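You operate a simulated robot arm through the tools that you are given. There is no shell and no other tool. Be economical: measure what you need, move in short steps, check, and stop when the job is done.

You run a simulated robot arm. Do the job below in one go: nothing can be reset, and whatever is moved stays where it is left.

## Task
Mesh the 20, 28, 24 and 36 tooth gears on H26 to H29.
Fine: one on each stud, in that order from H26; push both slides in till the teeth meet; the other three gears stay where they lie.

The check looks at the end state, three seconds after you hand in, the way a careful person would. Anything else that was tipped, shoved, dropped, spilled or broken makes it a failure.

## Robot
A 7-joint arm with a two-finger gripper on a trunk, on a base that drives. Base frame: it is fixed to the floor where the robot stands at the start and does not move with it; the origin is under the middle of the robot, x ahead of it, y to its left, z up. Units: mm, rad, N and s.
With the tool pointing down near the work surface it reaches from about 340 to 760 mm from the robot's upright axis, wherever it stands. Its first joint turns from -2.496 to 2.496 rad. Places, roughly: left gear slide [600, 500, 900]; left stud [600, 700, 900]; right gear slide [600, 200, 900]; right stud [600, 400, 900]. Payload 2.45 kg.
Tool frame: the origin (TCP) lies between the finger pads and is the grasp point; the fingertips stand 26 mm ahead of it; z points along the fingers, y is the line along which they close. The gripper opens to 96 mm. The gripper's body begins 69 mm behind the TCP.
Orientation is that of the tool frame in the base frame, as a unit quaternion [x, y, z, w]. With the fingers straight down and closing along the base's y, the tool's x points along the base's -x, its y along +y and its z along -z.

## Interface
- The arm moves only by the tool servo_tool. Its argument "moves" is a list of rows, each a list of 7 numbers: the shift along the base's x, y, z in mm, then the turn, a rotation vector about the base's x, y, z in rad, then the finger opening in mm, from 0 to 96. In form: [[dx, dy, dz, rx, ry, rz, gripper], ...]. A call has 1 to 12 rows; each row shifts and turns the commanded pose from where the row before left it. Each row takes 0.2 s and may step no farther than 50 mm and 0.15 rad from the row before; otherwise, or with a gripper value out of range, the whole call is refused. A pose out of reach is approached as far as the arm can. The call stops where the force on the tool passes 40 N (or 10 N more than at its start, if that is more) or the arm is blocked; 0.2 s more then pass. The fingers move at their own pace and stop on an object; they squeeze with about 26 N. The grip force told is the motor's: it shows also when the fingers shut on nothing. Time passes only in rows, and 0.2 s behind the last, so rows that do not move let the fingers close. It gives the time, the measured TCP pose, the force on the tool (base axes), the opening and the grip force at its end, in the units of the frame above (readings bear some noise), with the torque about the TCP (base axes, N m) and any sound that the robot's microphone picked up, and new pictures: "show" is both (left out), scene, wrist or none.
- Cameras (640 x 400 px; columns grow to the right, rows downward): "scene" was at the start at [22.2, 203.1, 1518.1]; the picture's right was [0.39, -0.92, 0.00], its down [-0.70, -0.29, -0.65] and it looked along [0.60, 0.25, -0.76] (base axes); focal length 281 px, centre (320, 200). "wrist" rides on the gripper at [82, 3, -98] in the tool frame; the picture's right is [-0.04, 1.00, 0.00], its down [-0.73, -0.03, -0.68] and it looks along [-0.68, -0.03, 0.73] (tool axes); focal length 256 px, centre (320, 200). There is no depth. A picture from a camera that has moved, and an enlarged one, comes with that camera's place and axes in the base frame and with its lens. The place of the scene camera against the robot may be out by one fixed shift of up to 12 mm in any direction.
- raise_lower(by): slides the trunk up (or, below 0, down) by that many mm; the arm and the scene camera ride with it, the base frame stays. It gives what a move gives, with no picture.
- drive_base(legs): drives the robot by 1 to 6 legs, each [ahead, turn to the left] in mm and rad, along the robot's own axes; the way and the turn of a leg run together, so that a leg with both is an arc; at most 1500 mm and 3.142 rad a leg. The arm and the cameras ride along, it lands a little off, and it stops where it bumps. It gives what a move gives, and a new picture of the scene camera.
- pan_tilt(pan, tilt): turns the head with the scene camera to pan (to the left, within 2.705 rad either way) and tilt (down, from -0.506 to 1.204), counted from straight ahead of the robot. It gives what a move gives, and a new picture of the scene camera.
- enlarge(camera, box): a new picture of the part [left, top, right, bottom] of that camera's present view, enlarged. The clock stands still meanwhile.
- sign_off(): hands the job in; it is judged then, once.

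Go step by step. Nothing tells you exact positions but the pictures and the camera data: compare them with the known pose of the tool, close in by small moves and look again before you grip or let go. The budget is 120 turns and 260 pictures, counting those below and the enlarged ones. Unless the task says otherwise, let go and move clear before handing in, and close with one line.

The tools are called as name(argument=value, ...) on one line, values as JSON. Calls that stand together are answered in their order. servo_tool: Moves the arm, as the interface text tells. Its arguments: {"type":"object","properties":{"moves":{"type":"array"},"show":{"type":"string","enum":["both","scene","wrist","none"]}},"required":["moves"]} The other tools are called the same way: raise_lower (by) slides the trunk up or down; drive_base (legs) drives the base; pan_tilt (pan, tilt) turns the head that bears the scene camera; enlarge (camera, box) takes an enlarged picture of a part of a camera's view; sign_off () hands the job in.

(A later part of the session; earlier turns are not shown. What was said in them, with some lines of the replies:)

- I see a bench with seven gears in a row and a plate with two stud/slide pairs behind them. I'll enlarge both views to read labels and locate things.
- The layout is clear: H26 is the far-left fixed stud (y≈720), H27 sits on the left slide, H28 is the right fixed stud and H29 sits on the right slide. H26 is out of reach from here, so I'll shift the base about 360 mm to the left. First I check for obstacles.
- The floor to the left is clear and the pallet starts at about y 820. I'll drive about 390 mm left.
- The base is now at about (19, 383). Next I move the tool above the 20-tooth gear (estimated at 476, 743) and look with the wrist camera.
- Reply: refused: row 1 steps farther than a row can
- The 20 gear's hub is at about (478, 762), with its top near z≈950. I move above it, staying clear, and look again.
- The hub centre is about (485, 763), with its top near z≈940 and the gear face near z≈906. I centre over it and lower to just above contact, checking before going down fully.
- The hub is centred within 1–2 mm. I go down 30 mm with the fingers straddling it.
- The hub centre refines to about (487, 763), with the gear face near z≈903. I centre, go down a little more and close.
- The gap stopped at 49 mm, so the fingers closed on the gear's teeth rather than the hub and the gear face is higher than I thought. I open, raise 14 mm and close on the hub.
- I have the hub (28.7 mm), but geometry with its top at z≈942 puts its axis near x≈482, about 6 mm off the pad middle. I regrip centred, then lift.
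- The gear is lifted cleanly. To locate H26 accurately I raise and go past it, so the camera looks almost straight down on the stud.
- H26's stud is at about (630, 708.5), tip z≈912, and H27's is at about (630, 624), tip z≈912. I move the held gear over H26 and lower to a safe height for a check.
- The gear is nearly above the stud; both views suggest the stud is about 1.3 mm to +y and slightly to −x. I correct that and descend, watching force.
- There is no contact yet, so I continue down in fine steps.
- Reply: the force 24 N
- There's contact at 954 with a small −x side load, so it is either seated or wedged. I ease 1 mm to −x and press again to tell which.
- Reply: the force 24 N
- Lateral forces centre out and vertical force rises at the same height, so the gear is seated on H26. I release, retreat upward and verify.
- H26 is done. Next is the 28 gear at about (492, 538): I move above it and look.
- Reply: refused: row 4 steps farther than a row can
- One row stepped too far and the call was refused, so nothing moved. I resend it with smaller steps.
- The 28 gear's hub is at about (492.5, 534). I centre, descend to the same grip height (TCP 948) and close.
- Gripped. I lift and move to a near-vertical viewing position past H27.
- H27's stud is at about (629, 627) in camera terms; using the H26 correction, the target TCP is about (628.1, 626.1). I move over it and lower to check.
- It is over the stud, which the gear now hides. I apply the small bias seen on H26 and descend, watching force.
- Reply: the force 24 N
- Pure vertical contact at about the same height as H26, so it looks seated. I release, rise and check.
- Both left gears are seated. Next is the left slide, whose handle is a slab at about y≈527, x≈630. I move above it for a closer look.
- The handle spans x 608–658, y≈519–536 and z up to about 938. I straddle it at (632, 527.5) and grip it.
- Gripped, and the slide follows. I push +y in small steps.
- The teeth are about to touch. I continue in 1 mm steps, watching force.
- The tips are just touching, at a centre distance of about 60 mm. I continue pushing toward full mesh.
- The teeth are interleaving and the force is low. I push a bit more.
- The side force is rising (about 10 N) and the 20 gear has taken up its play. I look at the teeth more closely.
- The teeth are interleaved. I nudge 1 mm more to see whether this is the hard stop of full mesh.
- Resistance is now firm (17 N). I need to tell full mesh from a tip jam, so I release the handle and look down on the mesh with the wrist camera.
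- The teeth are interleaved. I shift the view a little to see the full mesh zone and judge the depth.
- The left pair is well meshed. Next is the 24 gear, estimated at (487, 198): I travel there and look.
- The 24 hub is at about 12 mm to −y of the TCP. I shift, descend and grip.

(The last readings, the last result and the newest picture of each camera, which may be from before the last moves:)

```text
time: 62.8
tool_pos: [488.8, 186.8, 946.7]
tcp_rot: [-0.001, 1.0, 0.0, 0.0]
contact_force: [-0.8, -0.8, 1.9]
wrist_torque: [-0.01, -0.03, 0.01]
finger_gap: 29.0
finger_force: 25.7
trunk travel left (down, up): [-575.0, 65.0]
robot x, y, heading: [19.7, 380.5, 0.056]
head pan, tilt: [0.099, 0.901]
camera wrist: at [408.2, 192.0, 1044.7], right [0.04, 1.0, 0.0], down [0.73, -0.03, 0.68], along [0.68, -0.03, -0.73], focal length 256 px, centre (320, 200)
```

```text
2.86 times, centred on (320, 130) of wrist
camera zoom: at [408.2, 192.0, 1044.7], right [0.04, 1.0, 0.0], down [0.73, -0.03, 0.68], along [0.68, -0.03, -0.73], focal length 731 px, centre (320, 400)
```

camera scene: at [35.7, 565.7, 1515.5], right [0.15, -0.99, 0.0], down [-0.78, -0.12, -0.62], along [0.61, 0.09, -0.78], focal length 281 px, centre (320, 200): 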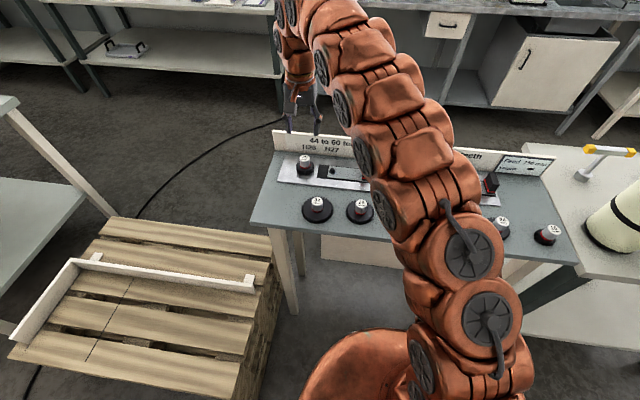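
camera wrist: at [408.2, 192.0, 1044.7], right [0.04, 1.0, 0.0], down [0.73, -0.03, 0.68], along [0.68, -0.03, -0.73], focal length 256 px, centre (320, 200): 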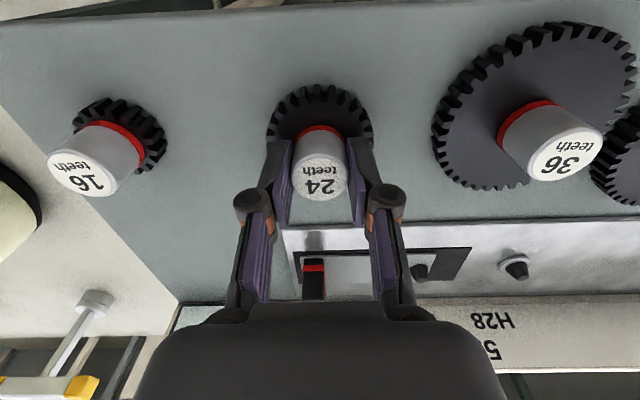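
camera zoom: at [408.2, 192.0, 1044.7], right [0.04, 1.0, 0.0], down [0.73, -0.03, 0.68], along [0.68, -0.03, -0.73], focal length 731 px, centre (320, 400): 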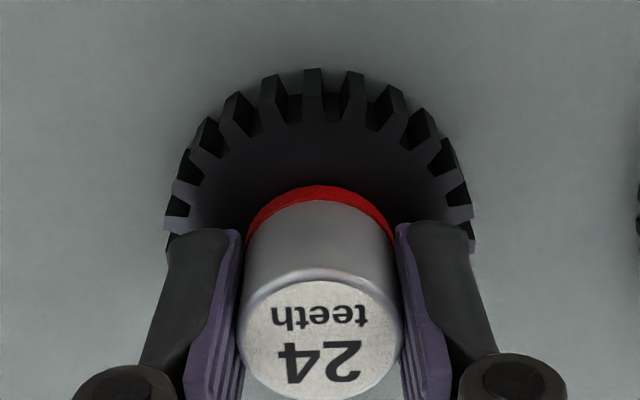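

Gripped. I lift and go to the viewing position beyond H28 (about y 370).

servo_tool(moves=[[0, 0, 15, 0, 0, 0, 20], [0, 0, 40, 0, 0, 0, 20], [0, 0, 45, 0, 0, 0, 20], [0, 0, 20, 0, 0, 0, 20], [32, 37, 0, 0, 0, 0, 20], [32, 37, 0, 0, 0, 0, 20], [32, 37, 0, 0, 0, 0, 20], [32, 37, 0, 0, 0, 0, 20], [32, 35, 0, 0, 0, 0, 20], [0, 0, 0, 0, 0, 0, 20], [0, 0, 0, 0, 0, 0, 20]], show="wrist")

enlarge(camera="wrist", box=[220, 0, 420, 140])

enlarge(camera="wrist", box=[220, 60, 420, 200])

```text
time: 65.2
tool_pos: [646.2, 369.1, 1066.6]
tcp_rot: [0.0, 1.0, 0.0, -0.001]
contact_force: [0.4, -0.6, -1.0]
wrist_torque: [0.02, 0.03, 0.02]
finger_gap: 29.1
finger_force: 26.0
trunk travel left (down, up): [-575.0, 65.0]
robot x, y, heading: [18.9, 384.4, 0.047]
head pan, tilt: [0.099, 0.901]
camera wrist: at [566.7, 373.7, 1164.3], right [0.04, 1.0, 0.0], down [0.73, -0.03, 0.68], along [0.68, -0.03, -0.73], focal length 256 px, centre (320, 200)
```

wrist: 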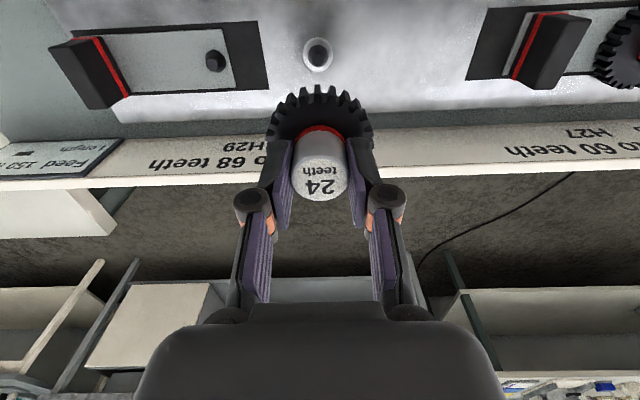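

```text
2.86 times, centred on (320, 70) of wrist
camera zoom: at [566.7, 373.7, 1164.3], right [0.04, 1.0, 0.0], down [0.73, -0.03, 0.68], along [0.68, -0.03, -0.73], focal length 731 px, centre (320, 571)
```

zoom: 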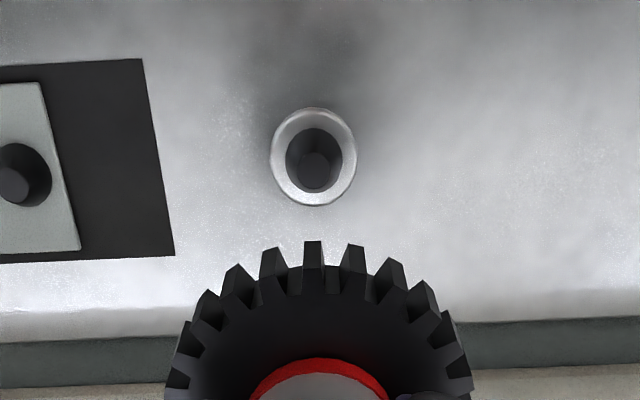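

```text
2.86 times, centred on (320, 130) of wrist
camera zoom: at [566.7, 373.7, 1164.3], right [0.04, 1.0, 0.0], down [0.73, -0.03, 0.68], along [0.68, -0.03, -0.73], focal length 731 px, centre (320, 400)
```

zoom: 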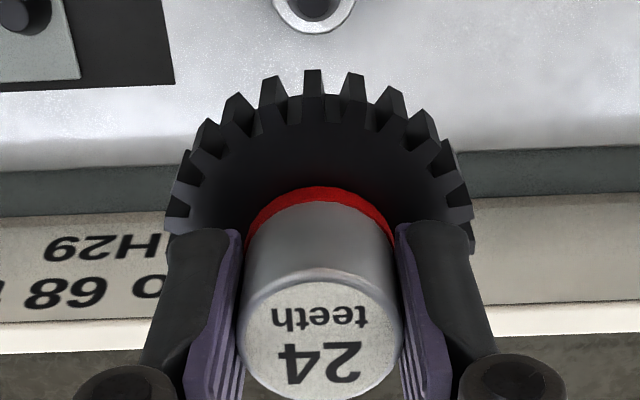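

H28's stud is located; with the calibrated bias the shift is (−19.1, −0.3). I move over it and descend to just above the tip.

servo_tool(moves=[[-19.1, -0.3, 0, 0, 0, 0, 20], [0, 0, -40, 0, 0, 0, 20], [0, 0, -40, 0, 0, 0, 20], [0, 0, -12, 0, 0, 0, 20], [0, 0, -6, 0, 0, 0, 20], [0, 0, 0, 0, 0, 0, 20], [0, 0, 0, 0, 0, 0, 20]], show="wrist")

```text
time: 66.8
tool_pos: [627.6, 369.3, 968.5]
tcp_rot: [0.0, 1.0, 0.0, 0.0]
contact_force: [0.3, 0.0, -1.9]
wrist_torque: [0.01, -0.04, 0.0]
finger_gap: 28.7
finger_force: 26.1
trunk travel left (down, up): [-575.0, 65.0]
robot x, y, heading: [15.3, 386.2, 0.048]
head pan, tilt: [0.099, 0.901]
camera wrist: at [548.5, 373.6, 1066.0], right [0.04, 1.0, 0.0], down [0.73, -0.03, 0.68], along [0.68, -0.03, -0.73], focal length 256 px, centre (320, 200)
```

wrist: 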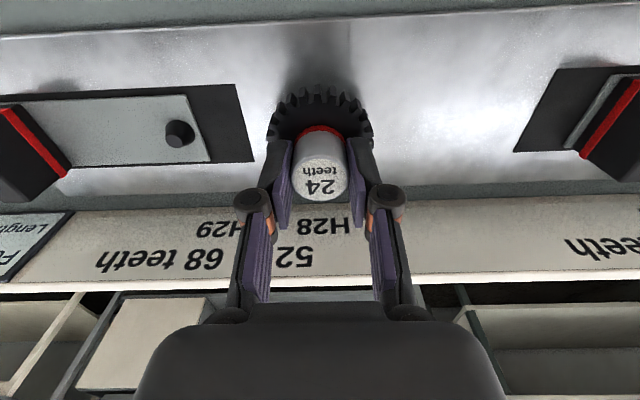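

servo_tool(moves=[[0, 0, -2, 0, 0, 0, 20], [0, 0, -2, 0, 0, 0, 20], [0, 0, -2, 0, 0, 0, 20], [0, 0, -2, 0, 0, 0, 20], [0, 0, -2, 0, 0, 0, 20], [0, 0, 0, 0, 0, 0, 20]], show="none")

servo_tool(moves=[[0, 0, -1, 0, 0, 0, 20], [0, 0, -1, 0, 0, 0, 20], [0, 0, -1, 0, 0, 0, 20], [0, 0, -1, 0, 0, 0, 20], [0, 0, 0, 0, 0, 0, 20]], show="none")

```text
time: 68.2
tool_pos: [628.3, 369.0, 956.9]
tcp_rot: [0.001, 1.0, 0.0, -0.001]
contact_force: [-5.9, -2.8, 4.4]
wrist_torque: [-0.18, 0.31, 0.01]
finger_gap: 29.0
finger_force: 26.3
trunk travel left (down, up): [-575.0, 65.0]
robot x, y, heading: [20.3, 380.5, 0.048]
head pan, tilt: [0.099, 0.901]
```

```text
time: 69.4
tool_pos: [628.6, 368.2, 954.8]
tcp_rot: [0.0, 1.0, 0.0, 0.002]
contact_force: [-6.8, -3.8, 22.3]
wrist_torque: [-0.11, 0.21, -0.01]
finger_gap: 29.0
finger_force: 26.0
trunk travel left (down, up): [-575.0, 65.0]
robot x, y, heading: [20.5, 384.7, 0.048]
head pan, tilt: [0.099, 0.901]
```

It is seated at the expected height with a slight side load. I relax toward (−0.7, −0.4), release and rise.

servo_tool(moves=[[-0.7, -0.4, 1.5, 0, 0, 0, 20], [0, 0, -1, 0, 0, 0, 20], [0, 0, 0, 0, 0, 0, 45], [0, 0, 0, 0, 0, 0, 48], [0, 0, 15, 0, 0, 0, 48], [0, 0, 30, 0, 0, 0, 48], [0, 0, 40, 0, 0, 0, 50], [0, 0, 25, 0, 0, 0, 50], [0, 0, 0, 0, 0, 0, 50]], show="wrist")

enlarge(camera="wrist", box=[120, 0, 480, 200])

```text
time: 71.4
tool_pos: [628.2, 369.9, 1066.2]
tcp_rot: [0.0, 1.0, 0.0, -0.001]
contact_force: [0.1, 0.6, 0.6]
wrist_torque: [-0.02, -0.01, -0.06]
finger_gap: 50.1
finger_force: 0.0
trunk travel left (down, up): [-575.0, 65.0]
robot x, y, heading: [20.1, 383.9, 0.05]
head pan, tilt: [0.099, 0.901]
camera wrist: at [548.3, 373.7, 1163.5], right [0.04, 1.0, 0.0], down [0.73, -0.03, 0.68], along [0.68, -0.03, -0.73], focal length 256 px, centre (320, 200)
```

wrist: 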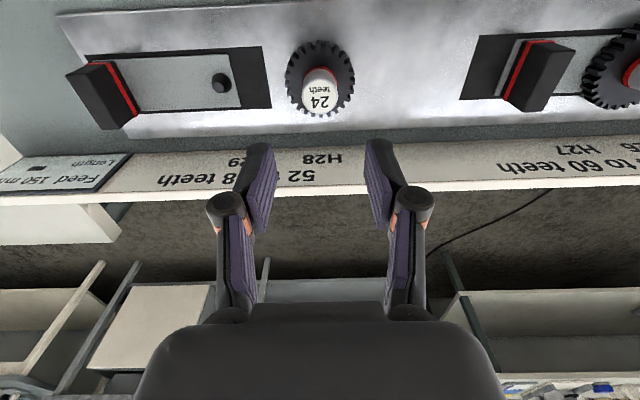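

```text
1.78 times, centred on (300, 100) of wrist
camera zoom: at [548.3, 373.7, 1163.5], right [0.04, 1.0, 0.0], down [0.73, -0.03, 0.68], along [0.68, -0.03, -0.73], focal length 455 px, centre (356, 378)
```

zoom: 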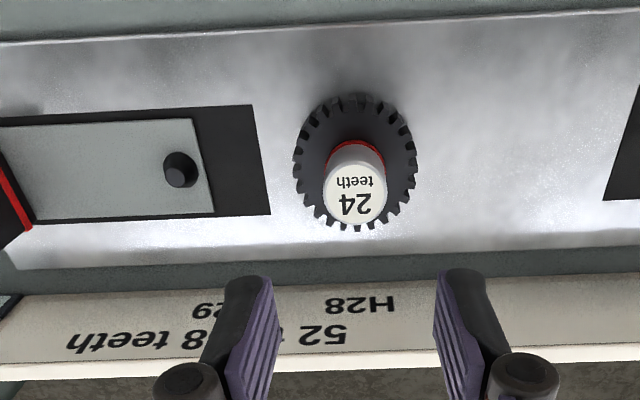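

H28 is done. Next is the 36 gear at about (484, 303).

servo_tool(moves=[[-42, -20, 0, 0, 0, 0, 50], [-42, -20, 0, 0, 0, 0, 50], [-35, -17, -20, 0, 0, 0, 50], [-23, -10, -30, 0, 0, 0, 50], [0, 0, -16, 0, 0, 0, 50], [0, 0, 0, 0, 0, 0, 50], [0, 0, 0, 0, 0, 0, 50]], show="wrist")

enlarge(camera="wrist", box=[220, 60, 420, 200])

```text
time: 73.0
tool_pos: [485.3, 301.3, 999.4]
tcp_rot: [0.0, 1.0, 0.0, 0.0]
contact_force: [-0.3, 0.0, 0.0]
wrist_torque: [0.0, -0.03, 0.0]
finger_gap: 50.0
finger_force: 0.0
trunk travel left (down, up): [-575.0, 65.0]
robot x, y, heading: [16.9, 382.8, 0.047]
head pan, tilt: [0.099, 0.901]
camera wrist: at [405.4, 306.3, 1096.7], right [0.04, 1.0, 0.0], down [0.73, -0.03, 0.68], along [0.68, -0.03, -0.73], focal length 256 px, centre (320, 200)
```

wrist: 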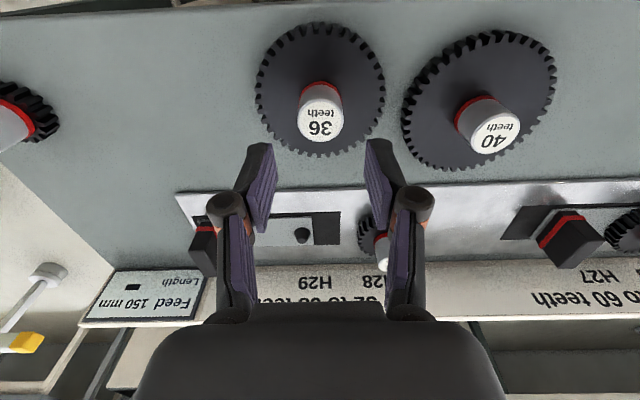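

```text
2.86 times, centred on (320, 130) of wrist
camera zoom: at [405.4, 306.3, 1096.7], right [0.04, 1.0, 0.0], down [0.73, -0.03, 0.68], along [0.68, -0.03, -0.73], focal length 731 px, centre (320, 400)
```

zoom: 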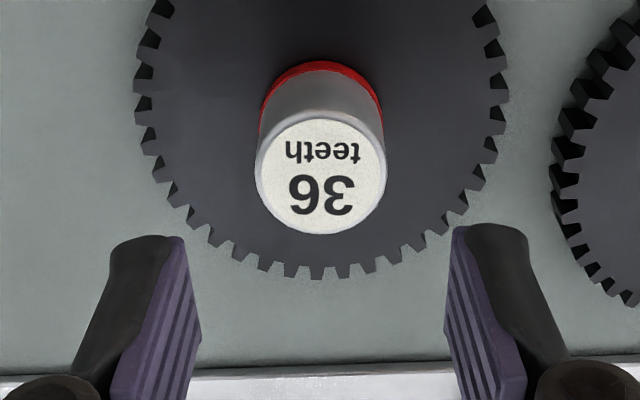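

The 36 hub is about 4.6 mm to −x and 0.7 mm to +y. I adjust, descend and grip.

servo_tool(moves=[[-4.6, 0.7, 0, 0, 0, 0, 50], [0, 0, -20, 0, 0, 0, 50], [0, 0, -20, 0, 0, 0, 50], [0, 0, -10, 0, 0, 0, 50], [0, 0, -1.5, 0, 0, 0, 50], [0, 0, 0, 0, 0, 0, 35], [0, 0, 0, 0, 0, 0, 20], [0, 0, 0, 0, 0, 0, 20], [0, 0, 0, 0, 0, 0, 20]], show="wrist")

enlarge(camera="wrist", box=[220, 60, 420, 200])

```text
time: 75.0
tool_pos: [482.0, 302.2, 947.7]
tcp_rot: [-0.001, 1.0, 0.0, 0.0]
contact_force: [-0.3, 1.0, 1.0]
wrist_torque: [-0.01, 0.02, 0.04]
finger_gap: 29.2
finger_force: 26.1
trunk travel left (down, up): [-575.0, 65.0]
robot x, y, heading: [18.0, 386.3, 0.048]
head pan, tilt: [0.099, 0.901]
camera wrist: at [401.9, 306.8, 1045.6], right [0.04, 1.0, 0.0], down [0.73, -0.03, 0.68], along [0.68, -0.03, -0.73], focal length 256 px, centre (320, 200)
```

wrist: 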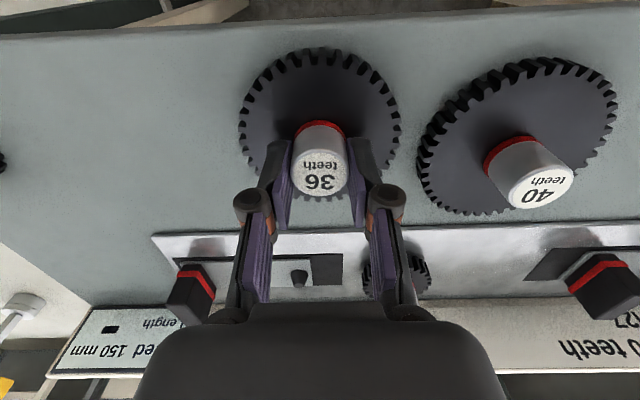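

```text
2.86 times, centred on (320, 130) of wrist
camera zoom: at [401.9, 306.8, 1045.6], right [0.04, 1.0, 0.0], down [0.73, -0.03, 0.68], along [0.68, -0.03, -0.73], focal length 731 px, centre (320, 400)
```

zoom: 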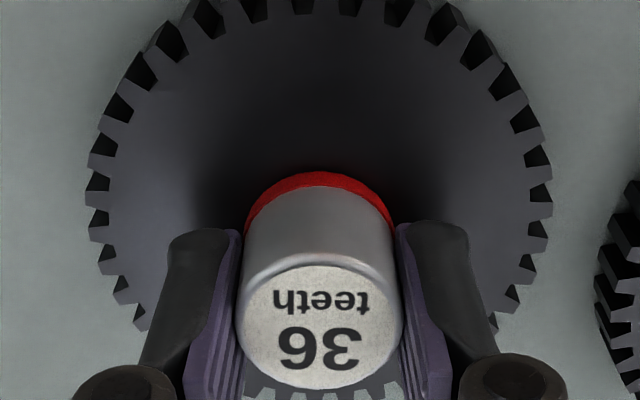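

Gripped. I lift and go further past H29 (x≈680) so the large gear doesn't hide the stud.

servo_tool(moves=[[0, 0, 15, 0, 0, 0, 20], [0, 0, 40, 0, 0, 0, 20], [0, 0, 45, 0, 0, 0, 20], [0, 0, 20, 0, 0, 0, 20], [45, -6, 0, 0, 0, 0, 20], [45, -6, 0, 0, 0, 0, 20], [45, -6, 0, 0, 0, 0, 20], [45, -6, 0, 0, 0, 0, 20], [18, -2, 0, 0, 0, 0, 20], [0, 0, 0, 0, 0, 0, 20], [0, 0, 0, 0, 0, 0, 20]], show="wrist")

enlarge(camera="wrist", box=[220, 0, 420, 140])

```text
time: 77.4
tool_pos: [683.1, 276.8, 1069.8]
tcp_rot: [0.0, 1.0, 0.0, 0.0]
contact_force: [0.0, -0.3, -0.7]
wrist_torque: [0.02, 0.02, 0.02]
finger_gap: 29.0
finger_force: 25.8
trunk travel left (down, up): [-575.0, 65.0]
robot x, y, heading: [16.8, 382.3, 0.048]
head pan, tilt: [0.099, 0.901]
camera wrist: at [603.4, 282.2, 1167.1], right [0.04, 1.0, 0.0], down [0.73, -0.03, 0.68], along [0.68, -0.03, -0.73], focal length 256 px, centre (320, 200)
```

wrist: 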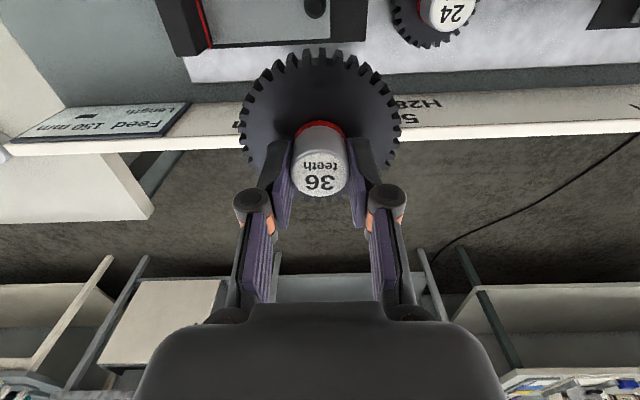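

```text
2.86 times, centred on (320, 70) of wrist
camera zoom: at [603.4, 282.2, 1167.1], right [0.04, 1.0, 0.0], down [0.73, -0.03, 0.68], along [0.68, -0.03, -0.73], focal length 731 px, centre (320, 571)
```

zoom: 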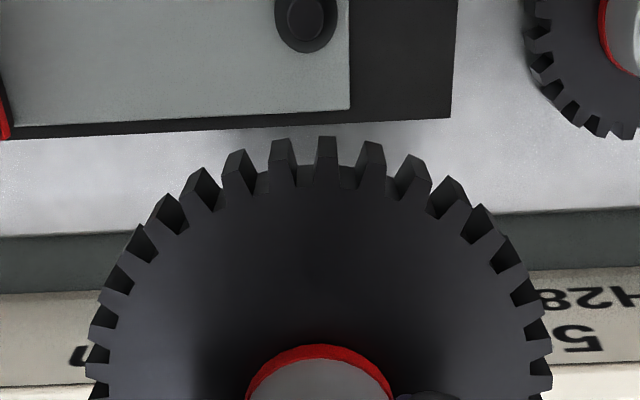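

H29's stud is located; the calibrated shift is (−55.2, −1.1). I move and descend to just above the tip.

servo_tool(moves=[[-27.6, -0.6, 0, 0, 0, 0, 20], [-27.6, -0.5, 0, 0, 0, 0, 20], [0, 0, -40, 0, 0, 0, 20], [0, 0, -40, 0, 0, 0, 20], [0, 0, -12, 0, 0, 0, 20], [0, 0, -8, 0, 0, 0, 20], [0, 0, 0, 0, 0, 0, 20], [0, 0, 0, 0, 0, 0, 20]], show="wrist")

enlarge(camera="wrist", box=[200, 40, 500, 200])

```text
time: 79.2
tool_pos: [624.4, 274.8, 970.2]
tcp_rot: [0.001, 1.0, 0.0, 0.001]
contact_force: [-0.5, -1.9, 22.1]
wrist_torque: [-0.01, -0.15, 0.0]
finger_gap: 29.4
finger_force: 25.3
trunk travel left (down, up): [-575.0, 65.0]
robot x, y, heading: [20.4, 384.4, 0.053]
head pan, tilt: [0.099, 0.901]
camera wrist: at [544.2, 279.3, 1066.8], right [0.04, 1.0, 0.0], down [0.73, -0.03, 0.68], along [0.68, -0.03, -0.73], focal length 256 px, centre (320, 200)
```

wrist: 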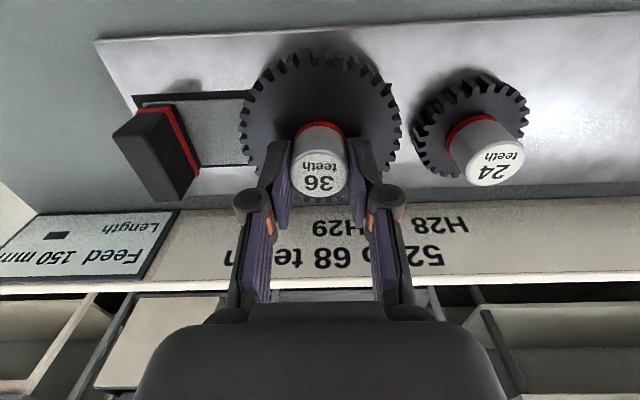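

```text
2.13 times, centred on (350, 120) of wrist
camera zoom: at [544.2, 279.3, 1066.8], right [0.04, 1.0, 0.0], down [0.73, -0.03, 0.68], along [0.68, -0.03, -0.73], focal length 546 px, centre (256, 371)
```

zoom: 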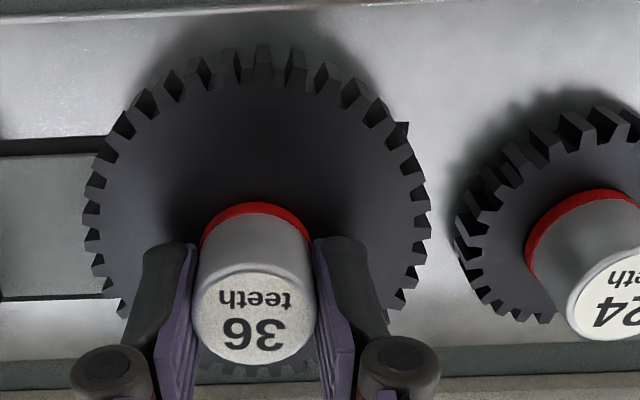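

Contact came early at z≈970, so the gear is sitting on the stud tip, with the TCP about 3 mm short in x. I lift 4 mm and shift +2.6 x, +0.6 y.

servo_tool(moves=[[0, 0, 4, 0, 0, 0, 20], [2.6, 0.6, 2, 0, 0, 0, 20], [0, 0, 0, 0, 0, 0, 20], [0, 0, 0, 0, 0, 0, 20]], show="none")

servo_tool(moves=[[0, 0, -2, 0, 0, 0, 20], [0, 0, -2, 0, 0, 0, 20], [0, 0, -2, 0, 0, 0, 20], [0, 0, -1, 0, 0, 0, 20], [0, 0, -1, 0, 0, 0, 20], [0, 0, 0, 0, 0, 0, 20]], show="none")

```text
time: 80.2
tool_pos: [628.0, 276.4, 972.8]
tcp_rot: [0.0, 1.0, 0.0, 0.001]
contact_force: [-0.6, 0.4, -1.4]
wrist_torque: [0.03, -0.04, -0.01]
finger_gap: 29.3
finger_force: 26.1
trunk travel left (down, up): [-575.0, 65.0]
robot x, y, heading: [21.3, 382.2, 0.051]
head pan, tilt: [0.099, 0.901]
```

```text
time: 81.6
tool_pos: [627.0, 275.8, 965.2]
tcp_rot: [0.0, 1.0, 0.0, 0.001]
contact_force: [0.1, 0.6, -1.0]
wrist_torque: [0.02, -0.03, -0.02]
finger_gap: 29.2
finger_force: 26.0
trunk travel left (down, up): [-575.0, 65.0]
robot x, y, heading: [18.6, 383.7, 0.047]
head pan, tilt: [0.099, 0.901]
```

The tip has passed with no force, so I continue down to the seat.

servo_tool(moves=[[0, 0, -2, 0, 0, 0, 20], [0, 0, -2, 0, 0, 0, 20], [0, 0, -2, 0, 0, 0, 20], [0, 0, 0, 0, 0, 0, 20]], show="none")

servo_tool(moves=[[0, 0, -1, 0, 0, 0, 20], [0, 0, -1, 0, 0, 0, 20], [0, 0, -1, 0, 0, 0, 20], [0, 0, -1, 0, 0, 0, 20], [0, 0, -1, 0, 0, 0, 20], [0, 0, 0, 0, 0, 0, 20]], show="none")

```text
time: 82.6
tool_pos: [627.4, 276.7, 959.1]
tcp_rot: [0.0, 1.0, 0.0, 0.001]
contact_force: [6.6, 2.3, 2.5]
wrist_torque: [0.1, -0.33, 0.0]
finger_gap: 29.1
finger_force: 25.7
trunk travel left (down, up): [-575.0, 65.0]
robot x, y, heading: [18.5, 381.8, 0.048]
head pan, tilt: [0.099, 0.901]
```

```text
time: 84.0
tool_pos: [627.1, 276.7, 954.4]
tcp_rot: [-0.001, 1.0, 0.001, 0.001]
contact_force: [10.7, 4.0, 20.6]
wrist_torque: [0.14, -0.05, 0.03]
finger_gap: 29.1
finger_force: 26.5
trunk travel left (down, up): [-575.0, 65.0]
robot x, y, heading: [19.3, 385.1, 0.042]
head pan, tilt: [0.099, 0.901]
```

It is seated at 954. I relax the side load (+0.8, +0.3), release and rise.

servo_tool(moves=[[0.8, 0.3, 1.5, 0, 0, 0, 20], [0, 0, -1, 0, 0, 0, 20], [0, 0, 0, 0, 0, 0, 45], [0, 0, 0, 0, 0, 0, 48], [0, 0, 15, 0, 0, 0, 48], [0, 0, 30, 0, 0, 0, 48], [0, 0, 40, 0, 0, 0, 50], [0, 0, 25, 0, 0, 0, 50], [0, 0, 0, 0, 0, 0, 50]], show="both")

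enlarge(camera="wrist", box=[100, 0, 480, 200])

```text
time: 86.0
tool_pos: [627.9, 275.2, 1064.5]
tcp_rot: [0.0, 1.0, 0.0, -0.001]
contact_force: [0.3, 0.8, 0.1]
wrist_torque: [0.02, -0.02, 0.0]
finger_gap: 49.8
finger_force: 0.1
trunk travel left (down, up): [-575.0, 65.0]
robot x, y, heading: [22.8, 383.0, 0.05]
head pan, tilt: [0.099, 0.901]
camera scene: at [35.7, 565.2, 1515.6], right [0.15, -0.99, 0.0], down [-0.78, -0.12, -0.62], along [0.61, 0.09, -0.78], focal length 281 px, centre (320, 200)
camera wrist: at [548.9, 279.9, 1162.8], right [0.04, 1.0, 0.0], down [0.73, -0.03, 0.68], along [0.68, -0.03, -0.73], focal length 256 px, centre (320, 200)
```

scene: 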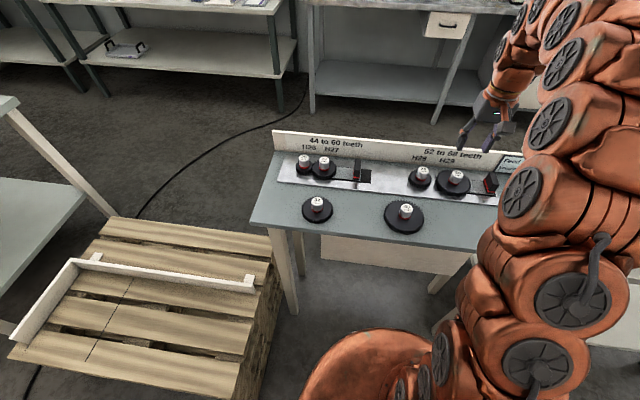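
wrist: 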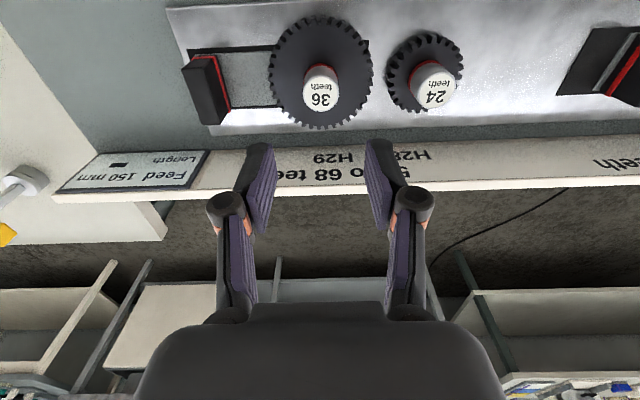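

```text
1.68 times, centred on (290, 100) of wrist
camera zoom: at [548.9, 279.9, 1162.8], right [0.04, 1.0, 0.0], down [0.73, -0.03, 0.68], along [0.68, -0.03, -0.73], focal length 431 px, centre (370, 368)
```

zoom: 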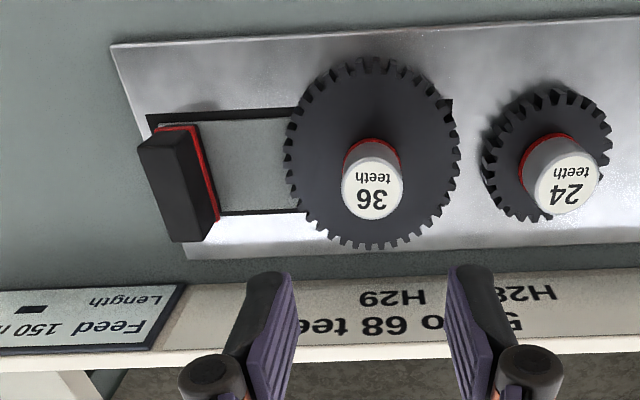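

All four gears are seated. For the right slide, the handle is near y≈177, so I move above it for a look.

servo_tool(moves=[[-8, -45, 0, 0, 0, 0, 60], [-10, -45, -10, 0, 0, 0, 60], [0, -8, -40, 0, 0, 0, 60], [0, 0, 0, 0, 0, 0, 60], [0, 0, 0, 0, 0, 0, 60]], show="wrist")

enlarge(camera="wrist", box=[200, 40, 440, 200])

```text
time: 87.2
tool_pos: [608.8, 176.1, 1013.8]
tcp_rot: [0.0, 1.0, 0.0, -0.001]
contact_force: [1.0, 0.5, 0.2]
wrist_torque: [-0.04, 0.01, 0.02]
finger_gap: 59.8
finger_force: 0.1
trunk travel left (down, up): [-575.0, 65.0]
robot x, y, heading: [17.9, 381.0, 0.05]
head pan, tilt: [0.099, 0.901]
camera wrist: at [529.4, 180.8, 1112.7], right [0.04, 1.0, 0.0], down [0.73, -0.03, 0.68], along [0.68, -0.03, -0.73], focal length 256 px, centre (320, 200)
```

wrist: 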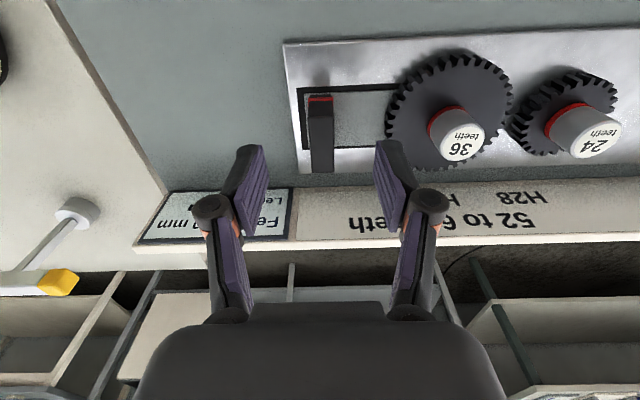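

```text
2.50 times, centred on (320, 120) of wrist
camera zoom: at [529.4, 180.8, 1112.7], right [0.04, 1.0, 0.0], down [0.73, -0.03, 0.68], along [0.68, -0.03, -0.73], focal length 640 px, centre (320, 400)
```

zoom: 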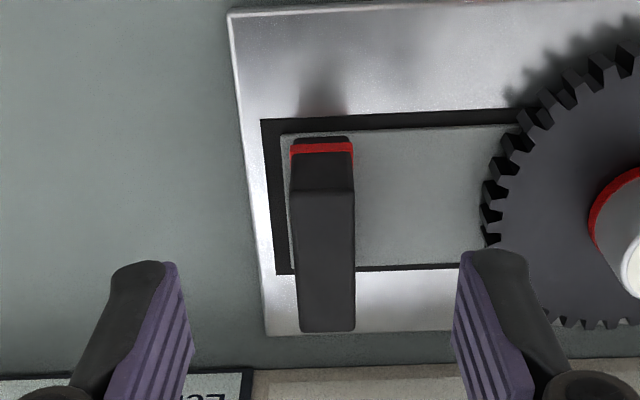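

I straddle the handle with a narrower opening, because the 36 gear's edge is near, and grip it.

servo_tool(moves=[[21, 0.8, 0, 0, 0, 0, 42], [0, 0, -20, 0, 0, 0, 42], [0, 0, -30, 0, 0, 0, 42], [0, 0, -15, 0, 0, 0, 42], [0, 0, -10, 0, 0, 0, 42], [0, 0, 0, 0, 0, 0, 25], [0, 0, 0, 0, 0, 0, 12], [0, 0, 0, 0, 0, 0, 10]], show="wrist")

servo_tool(moves=[[0, 2, 0, 0, 0, 0, 10], [0, 2, 0, 0, 0, 0, 10], [0, 2, 0, 0, 0, 0, 10], [0, 2, 0, 0, 0, 0, 10], [0, 1, 0, 0, 0, 0, 10], [0, 0, 0, 0, 0, 0, 10]], show="scene")

enlarge(camera="scene", box=[400, 150, 480, 210])

```text
time: 89.0
tool_pos: [630.9, 177.9, 939.8]
tcp_rot: [-0.001, 1.0, 0.0, 0.001]
contact_force: [1.6, -2.5, -0.2]
wrist_torque: [-0.1, -0.61, 0.41]
finger_gap: 17.9
finger_force: 37.7
trunk travel left (down, up): [-575.0, 65.0]
robot x, y, heading: [23.3, 383.2, 0.047]
head pan, tilt: [0.099, 0.901]
camera wrist: at [551.2, 182.8, 1037.8], right [0.04, 1.0, 0.0], down [0.73, -0.03, 0.68], along [0.68, -0.03, -0.73], focal length 256 px, centre (320, 200)
```

wrist: 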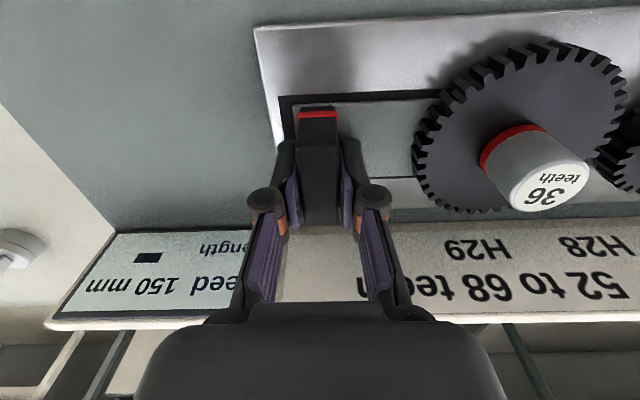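

```text
time: 90.4
tool_pos: [630.8, 188.3, 941.1]
tcp_rot: [0.0, 1.0, 0.001, 0.0]
contact_force: [4.8, -2.2, 3.4]
wrist_torque: [0.0, -0.53, 0.37]
finger_gap: 17.8
finger_force: 42.9
trunk travel left (down, up): [-575.0, 65.0]
robot x, y, heading: [18.2, 383.7, 0.05]
head pan, tilt: [0.099, 0.901]
camera scene: at [35.9, 565.1, 1515.6], right [0.15, -0.99, 0.0], down [-0.78, -0.12, -0.62], along [0.61, 0.09, -0.78], focal length 281 px, centre (320, 200)
```

scene: 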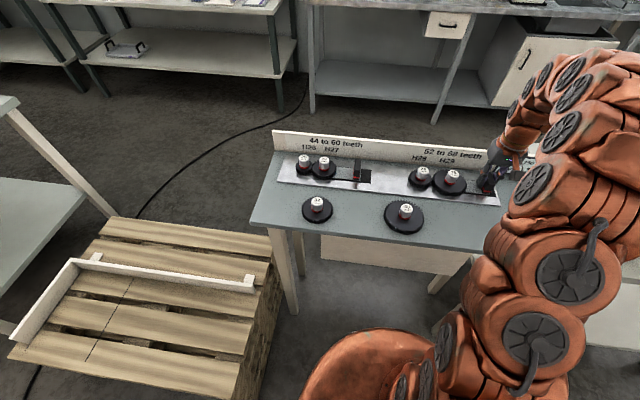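

```text
6.67 times, centred on (440, 180) of scene
camera zoom: at [35.9, 565.1, 1515.6], right [0.15, -0.99, 0.0], down [-0.78, -0.12, -0.62], along [0.61, 0.09, -0.78], focal length 1872 px, centre (-480, 333)
```

zoom: 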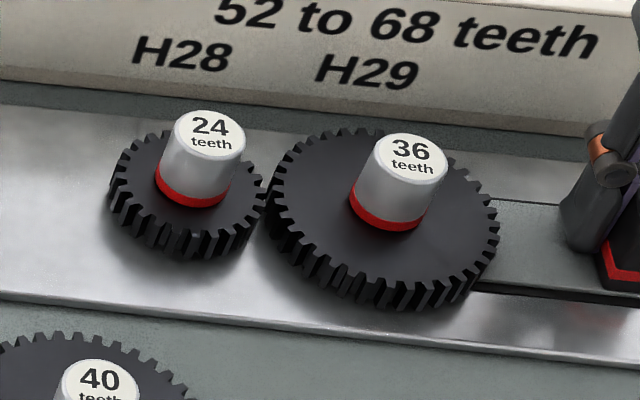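

There is still a small gap, so I push in 1 mm steps.

servo_tool(moves=[[0, 1, 0, 0, 0, 0, 10], [0, 1, 0, 0, 0, 0, 10], [0, 1, 0, 0, 0, 0, 10], [0, 1, 0, 0, 0, 0, 10], [0, 0, 0, 0, 0, 0, 10]], show="none")

enlarge(camera="scene", box=[405, 160, 455, 195])

servo_tool(moves=[[0, 1, 0, 0, 0, 0, 10], [0, 1, 0, 0, 0, 0, 10], [0, 0, 0, 0, 0, 0, 10]], show="none")

enlarge(camera="scene", box=[405, 160, 455, 195])

```text
time: 91.6
tool_pos: [631.4, 191.7, 939.8]
tcp_rot: [0.0, 1.0, 0.0, 0.0]
contact_force: [9.2, -2.6, -0.6]
wrist_torque: [0.01, -1.13, 0.44]
finger_gap: 17.9
finger_force: 43.1
trunk travel left (down, up): [-575.0, 65.0]
robot x, y, heading: [21.5, 386.4, 0.044]
head pan, tilt: [0.099, 0.901]
```

```text
11.43 times, centred on (430, 178) of scene
camera zoom: at [36.4, 564.9, 1515.6], right [0.15, -0.99, 0.0], down [-0.78, -0.12, -0.62], along [0.61, 0.09, -0.78], focal length 3208 px, centre (-937, 457)
```

zoom: 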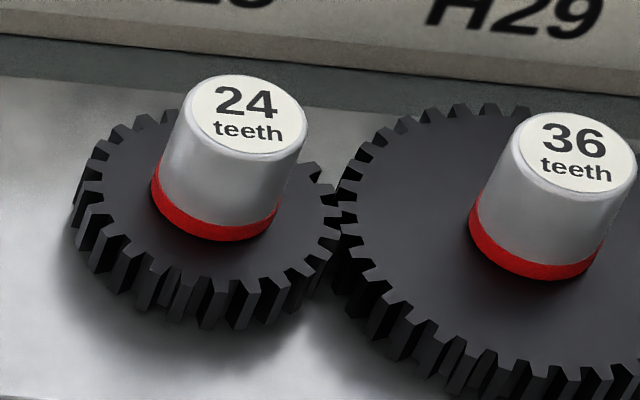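

```text
time: 92.4
tool_pos: [631.9, 194.2, 941.3]
tcp_rot: [0.0, 1.0, 0.0, -0.001]
contact_force: [8.7, -2.0, -5.0]
wrist_torque: [-0.06, -0.96, 0.37]
finger_gap: 18.0
finger_force: 43.1
trunk travel left (down, up): [-575.0, 65.0]
robot x, y, heading: [18.7, 384.8, 0.046]
head pan, tilt: [0.099, 0.901]
```

```text
11.43 times, centred on (430, 178) of scene
camera zoom: at [36.4, 564.9, 1515.6], right [0.15, -0.99, 0.0], down [-0.78, -0.12, -0.62], along [0.61, 0.09, -0.78], focal length 3208 px, centre (-937, 457)
```

zoom: 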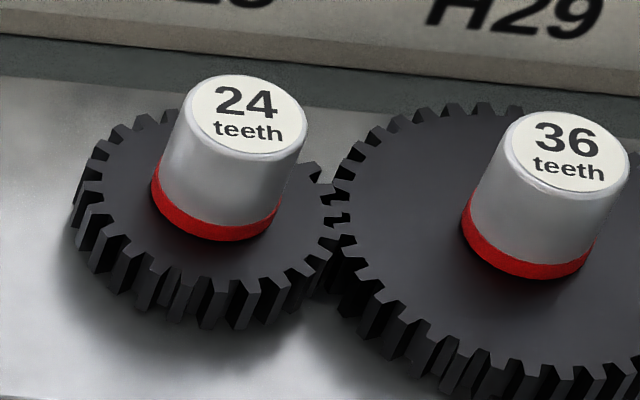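

The teeth are coming together. I continue until the resistance rises, as it did on the left side.

servo_tool(moves=[[0, 1, 0, 0, 0, 0, 10], [0, 1, 0, 0, 0, 0, 10], [0, 0, 0, 0, 0, 0, 10]], show="none")

servo_tool(moves=[[0, 1, 0, 0, 0, 0, 10], [0, 0, 0, 0, 0, 0, 10]], show="none")

enlarge(camera="scene", box=[405, 160, 455, 195])

```text
time: 93.2
tool_pos: [632.4, 195.3, 940.5]
tcp_rot: [-0.001, 1.0, 0.0, 0.0]
contact_force: [3.1, -1.4, -0.8]
wrist_torque: [-0.07, 0.12, 0.42]
finger_gap: 17.8
finger_force: 43.1
trunk travel left (down, up): [-575.0, 65.0]
robot x, y, heading: [19.3, 382.4, 0.05]
head pan, tilt: [0.099, 0.901]
```

```text
time: 93.8
tool_pos: [630.9, 197.3, 940.3]
tcp_rot: [0.0, 1.0, -0.001, 0.0]
contact_force: [3.4, -3.0, 4.5]
wrist_torque: [-0.15, 1.26, 0.43]
finger_gap: 17.7
finger_force: 43.3
trunk travel left (down, up): [-575.0, 65.0]
robot x, y, heading: [19.1, 383.1, 0.049]
head pan, tilt: [0.099, 0.901]
```

```text
11.43 times, centred on (430, 178) of scene
camera zoom: at [35.9, 564.9, 1515.7], right [0.15, -0.99, 0.0], down [-0.78, -0.12, -0.62], along [0.61, 0.09, -0.78], focal length 3208 px, centre (-937, 457)
```

zoom: 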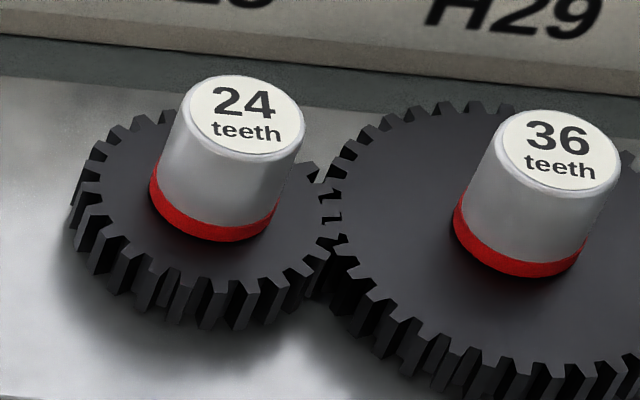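

servo_tool(moves=[[0, 1, 0, 0, 0, 0, 10], [0, 0, 0, 0, 0, 0, 10]], show="none")

servo_tool(moves=[[0, 1, 0, 0, 0, 0, 10], [0, 0, 0, 0, 0, 0, 10]], show="none")

enlarge(camera="scene", box=[405, 160, 455, 195])

```text
time: 94.4
tool_pos: [630.6, 197.4, 940.6]
tcp_rot: [0.0, 1.0, 0.0, 0.0]
contact_force: [-0.1, -6.0, 3.2]
wrist_torque: [-0.15, 0.57, 0.45]
finger_gap: 18.1
finger_force: 43.1
trunk travel left (down, up): [-575.0, 65.0]
robot x, y, heading: [19.7, 383.7, 0.05]
head pan, tilt: [0.099, 0.901]
```

```text
time: 95.0
tool_pos: [630.7, 197.0, 940.0]
tcp_rot: [0.0, 1.0, 0.0, 0.0]
contact_force: [0.9, -11.6, -3.8]
wrist_torque: [-0.31, -0.85, 0.53]
finger_gap: 17.7
finger_force: 43.5
trunk travel left (down, up): [-575.0, 65.0]
robot x, y, heading: [16.9, 382.2, 0.049]
head pan, tilt: [0.099, 0.901]
```

```text
11.43 times, centred on (430, 178) of scene
camera zoom: at [36.1, 564.1, 1515.6], right [0.15, -0.99, 0.0], down [-0.78, -0.12, -0.62], along [0.61, 0.09, -0.78], focal length 3208 px, centre (-937, 457)
```

zoom: 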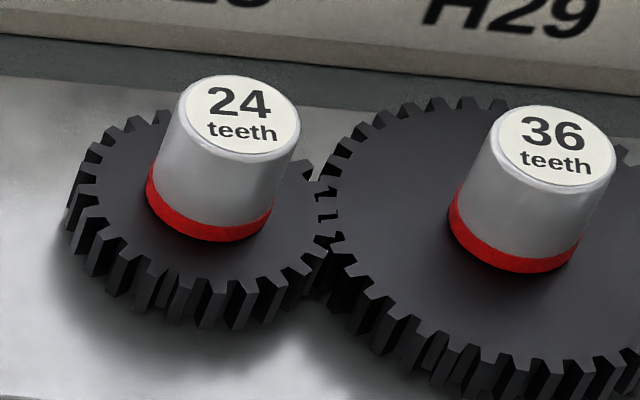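

Resistance is now rising as it did on the left. One more 1 mm nudge, then I release and look from above.

servo_tool(moves=[[0, 1, 0, 0, 0, 0, 10], [0, 0, 0, 0, 0, 0, 10], [0, 0, 0, 0, 0, 0, 10]], show="none")

servo_tool(moves=[[0, -1, 0, 0, 0, 0, 17], [0, 0, 0, 0, 0, 0, 35], [0, 0, 0, 0, 0, 0, 36], [0, 0, 30, 0, 0, 0, 36], [0, 0, 40, 0, 0, 0, 36], [0, 20, 30, 0, 0, 0, 36], [0, 49, 0, 0, 0, 0, 36], [0, 49, 0, 0, 0, 0, 36], [0, 26, 0, 0, 0, 0, 36], [0, 0, 0, 0, 0, 0, 36], [0, 0, 0, 0, 0, 0, 36]], show="wrist")

enlarge(camera="wrist", box=[295, 60, 365, 120])

```text
time: 95.8
tool_pos: [629.9, 197.7, 939.9]
tcp_rot: [0.001, 1.0, -0.001, -0.001]
contact_force: [5.2, -23.5, -9.8]
wrist_torque: [-0.65, -0.74, 0.47]
finger_gap: 17.6
finger_force: 42.7
trunk travel left (down, up): [-575.0, 65.0]
robot x, y, heading: [21.8, 386.8, 0.051]
head pan, tilt: [0.099, 0.901]
```

```text
time: 98.2
tool_pos: [631.9, 346.2, 1037.7]
tcp_rot: [0.001, 1.0, 0.0, 0.0]
contact_force: [0.1, -0.7, 0.2]
wrist_torque: [0.03, 0.05, 0.0]
finger_gap: 36.1
finger_force: 0.1
trunk travel left (down, up): [-575.0, 65.0]
robot x, y, heading: [16.7, 382.6, 0.047]
head pan, tilt: [0.099, 0.901]
camera wrist: at [551.2, 350.8, 1137.2], right [0.04, 1.0, 0.0], down [0.73, -0.03, 0.68], along [0.68, -0.03, -0.73], focal length 256 px, centre (320, 200)
```

wrist: 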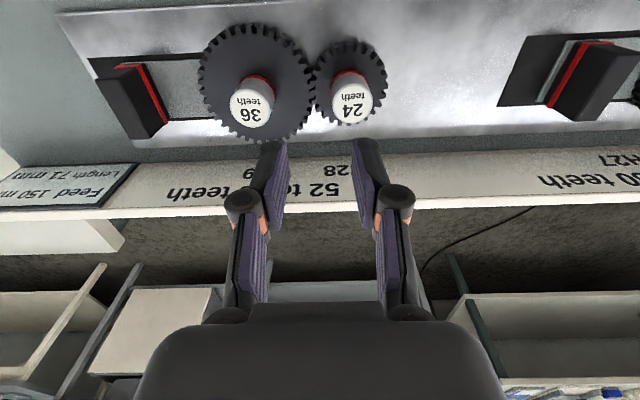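

```text
6.67 times, centred on (330, 90) of wrist
camera zoom: at [551.2, 350.8, 1137.2], right [0.04, 1.0, 0.0], down [0.73, -0.03, 0.68], along [0.68, -0.03, -0.73], focal length 1707 px, centre (253, 933)
```

zoom: 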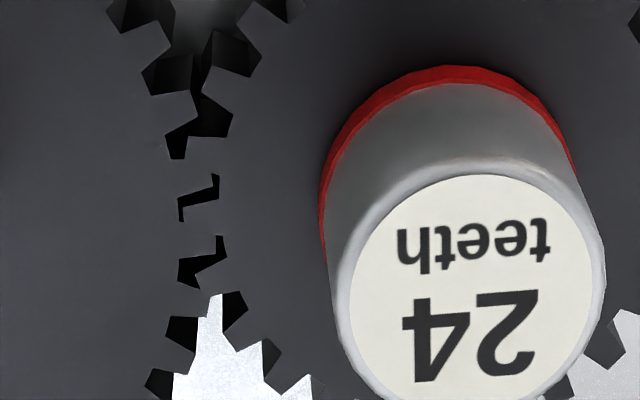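

Both pairs are meshed. I check the final scene, the three spare gears and the display card that seems to have changed.

enlarge(camera="wrist", box=[0, 140, 180, 240])

servo_tool(moves=[[0, 0, 40, 0, 0, 0, 36], [-40, 0, 25, 0, 0, 0, 36], [-45, 0, 0, 0, 0, 0, 36], [-45, 0, 0, 0, 0, 0, 36], [-45, 0, 20, 0, 0, 0, 36], [0, 0, 0, 0, 0, 0, 36]], show="both")

enlarge(camera="wrist", box=[100, 80, 420, 260])

enlarge(camera="scene", box=[260, 120, 420, 230])

```text
3.56 times, centred on (90, 190) of wrist
camera zoom: at [551.2, 350.8, 1137.2], right [0.04, 1.0, 0.0], down [0.73, -0.03, 0.68], along [0.68, -0.03, -0.73], focal length 910 px, centre (1138, 236)
```

zoom: 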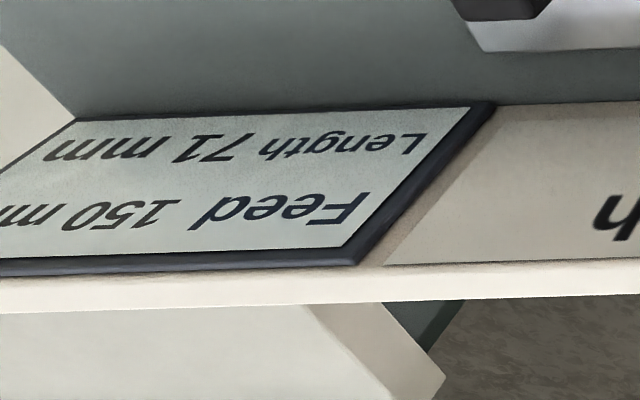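

```text
time: 99.6
tool_pos: [452.3, 345.6, 1125.6]
tcp_rot: [-0.001, 1.0, 0.0, 0.0]
contact_force: [0.3, -0.2, 0.0]
wrist_torque: [0.0, -0.01, 0.0]
finger_gap: 35.9
finger_force: 0.0
trunk travel left (down, up): [-575.0, 65.0]
robot x, y, heading: [20.2, 383.9, 0.049]
head pan, tilt: [0.099, 0.901]
camera scene: at [35.6, 565.0, 1515.6], right [0.15, -0.99, 0.0], down [-0.78, -0.12, -0.62], along [0.61, 0.09, -0.78], focal length 281 px, centre (320, 200)
camera wrist: at [374.1, 350.3, 1222.8], right [0.04, 1.0, 0.0], down [0.73, -0.03, 0.68], along [0.68, -0.03, -0.73], focal length 256 px, centre (320, 200)
```

scene: 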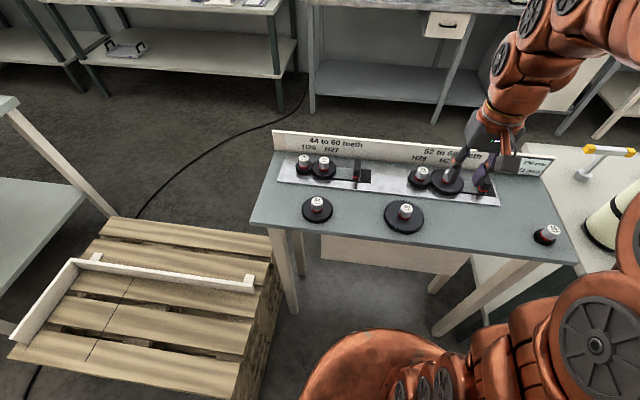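
wrist: 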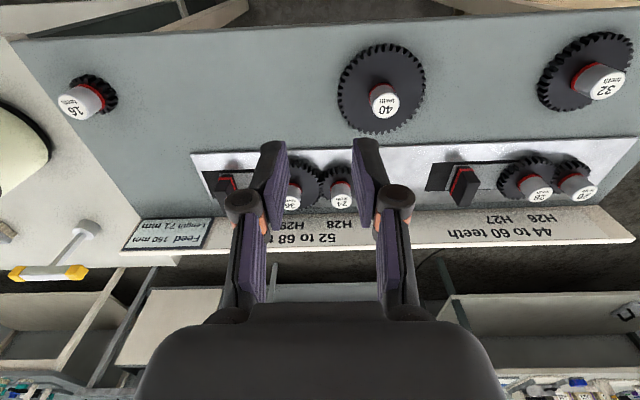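

```text
2.00 times, centred on (260, 170) of wrist
camera zoom: at [374.1, 350.3, 1222.8], right [0.04, 1.0, 0.0], down [0.73, -0.03, 0.68], along [0.68, -0.03, -0.73], focal length 512 px, centre (440, 260)
```

zoom: 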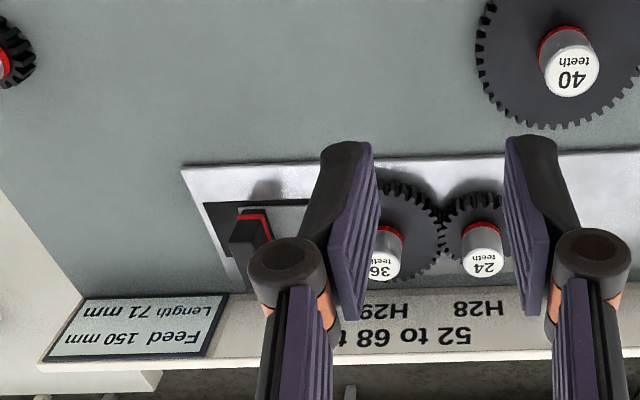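

```text
3.64 times, centred on (340, 175) of scene
camera zoom: at [35.6, 565.0, 1515.6], right [0.15, -0.99, 0.0], down [-0.78, -0.12, -0.62], along [0.61, 0.09, -0.78], focal length 1021 px, centre (247, 291)
```

zoom: 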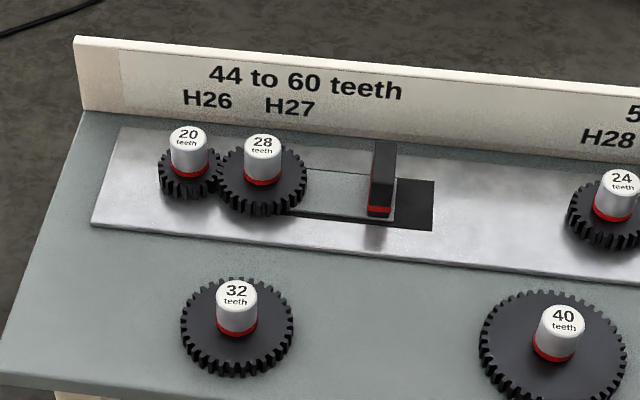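

The display now reads "Length 71 mm", which matches 150 × 20/28 × 24/36 ≈ 71, so both pairs are meshed in the right order. The three spare gears are untouched and the arm is clear, so I hand in.

sign_off()

```text
The job is handed in.
```

The 20, 28, 24 and 36 tooth gears are on H26 to H29 in that order, both slides are pushed in until the teeth meshed, and the 16, 32 and 40 tooth gears were left where they lay.
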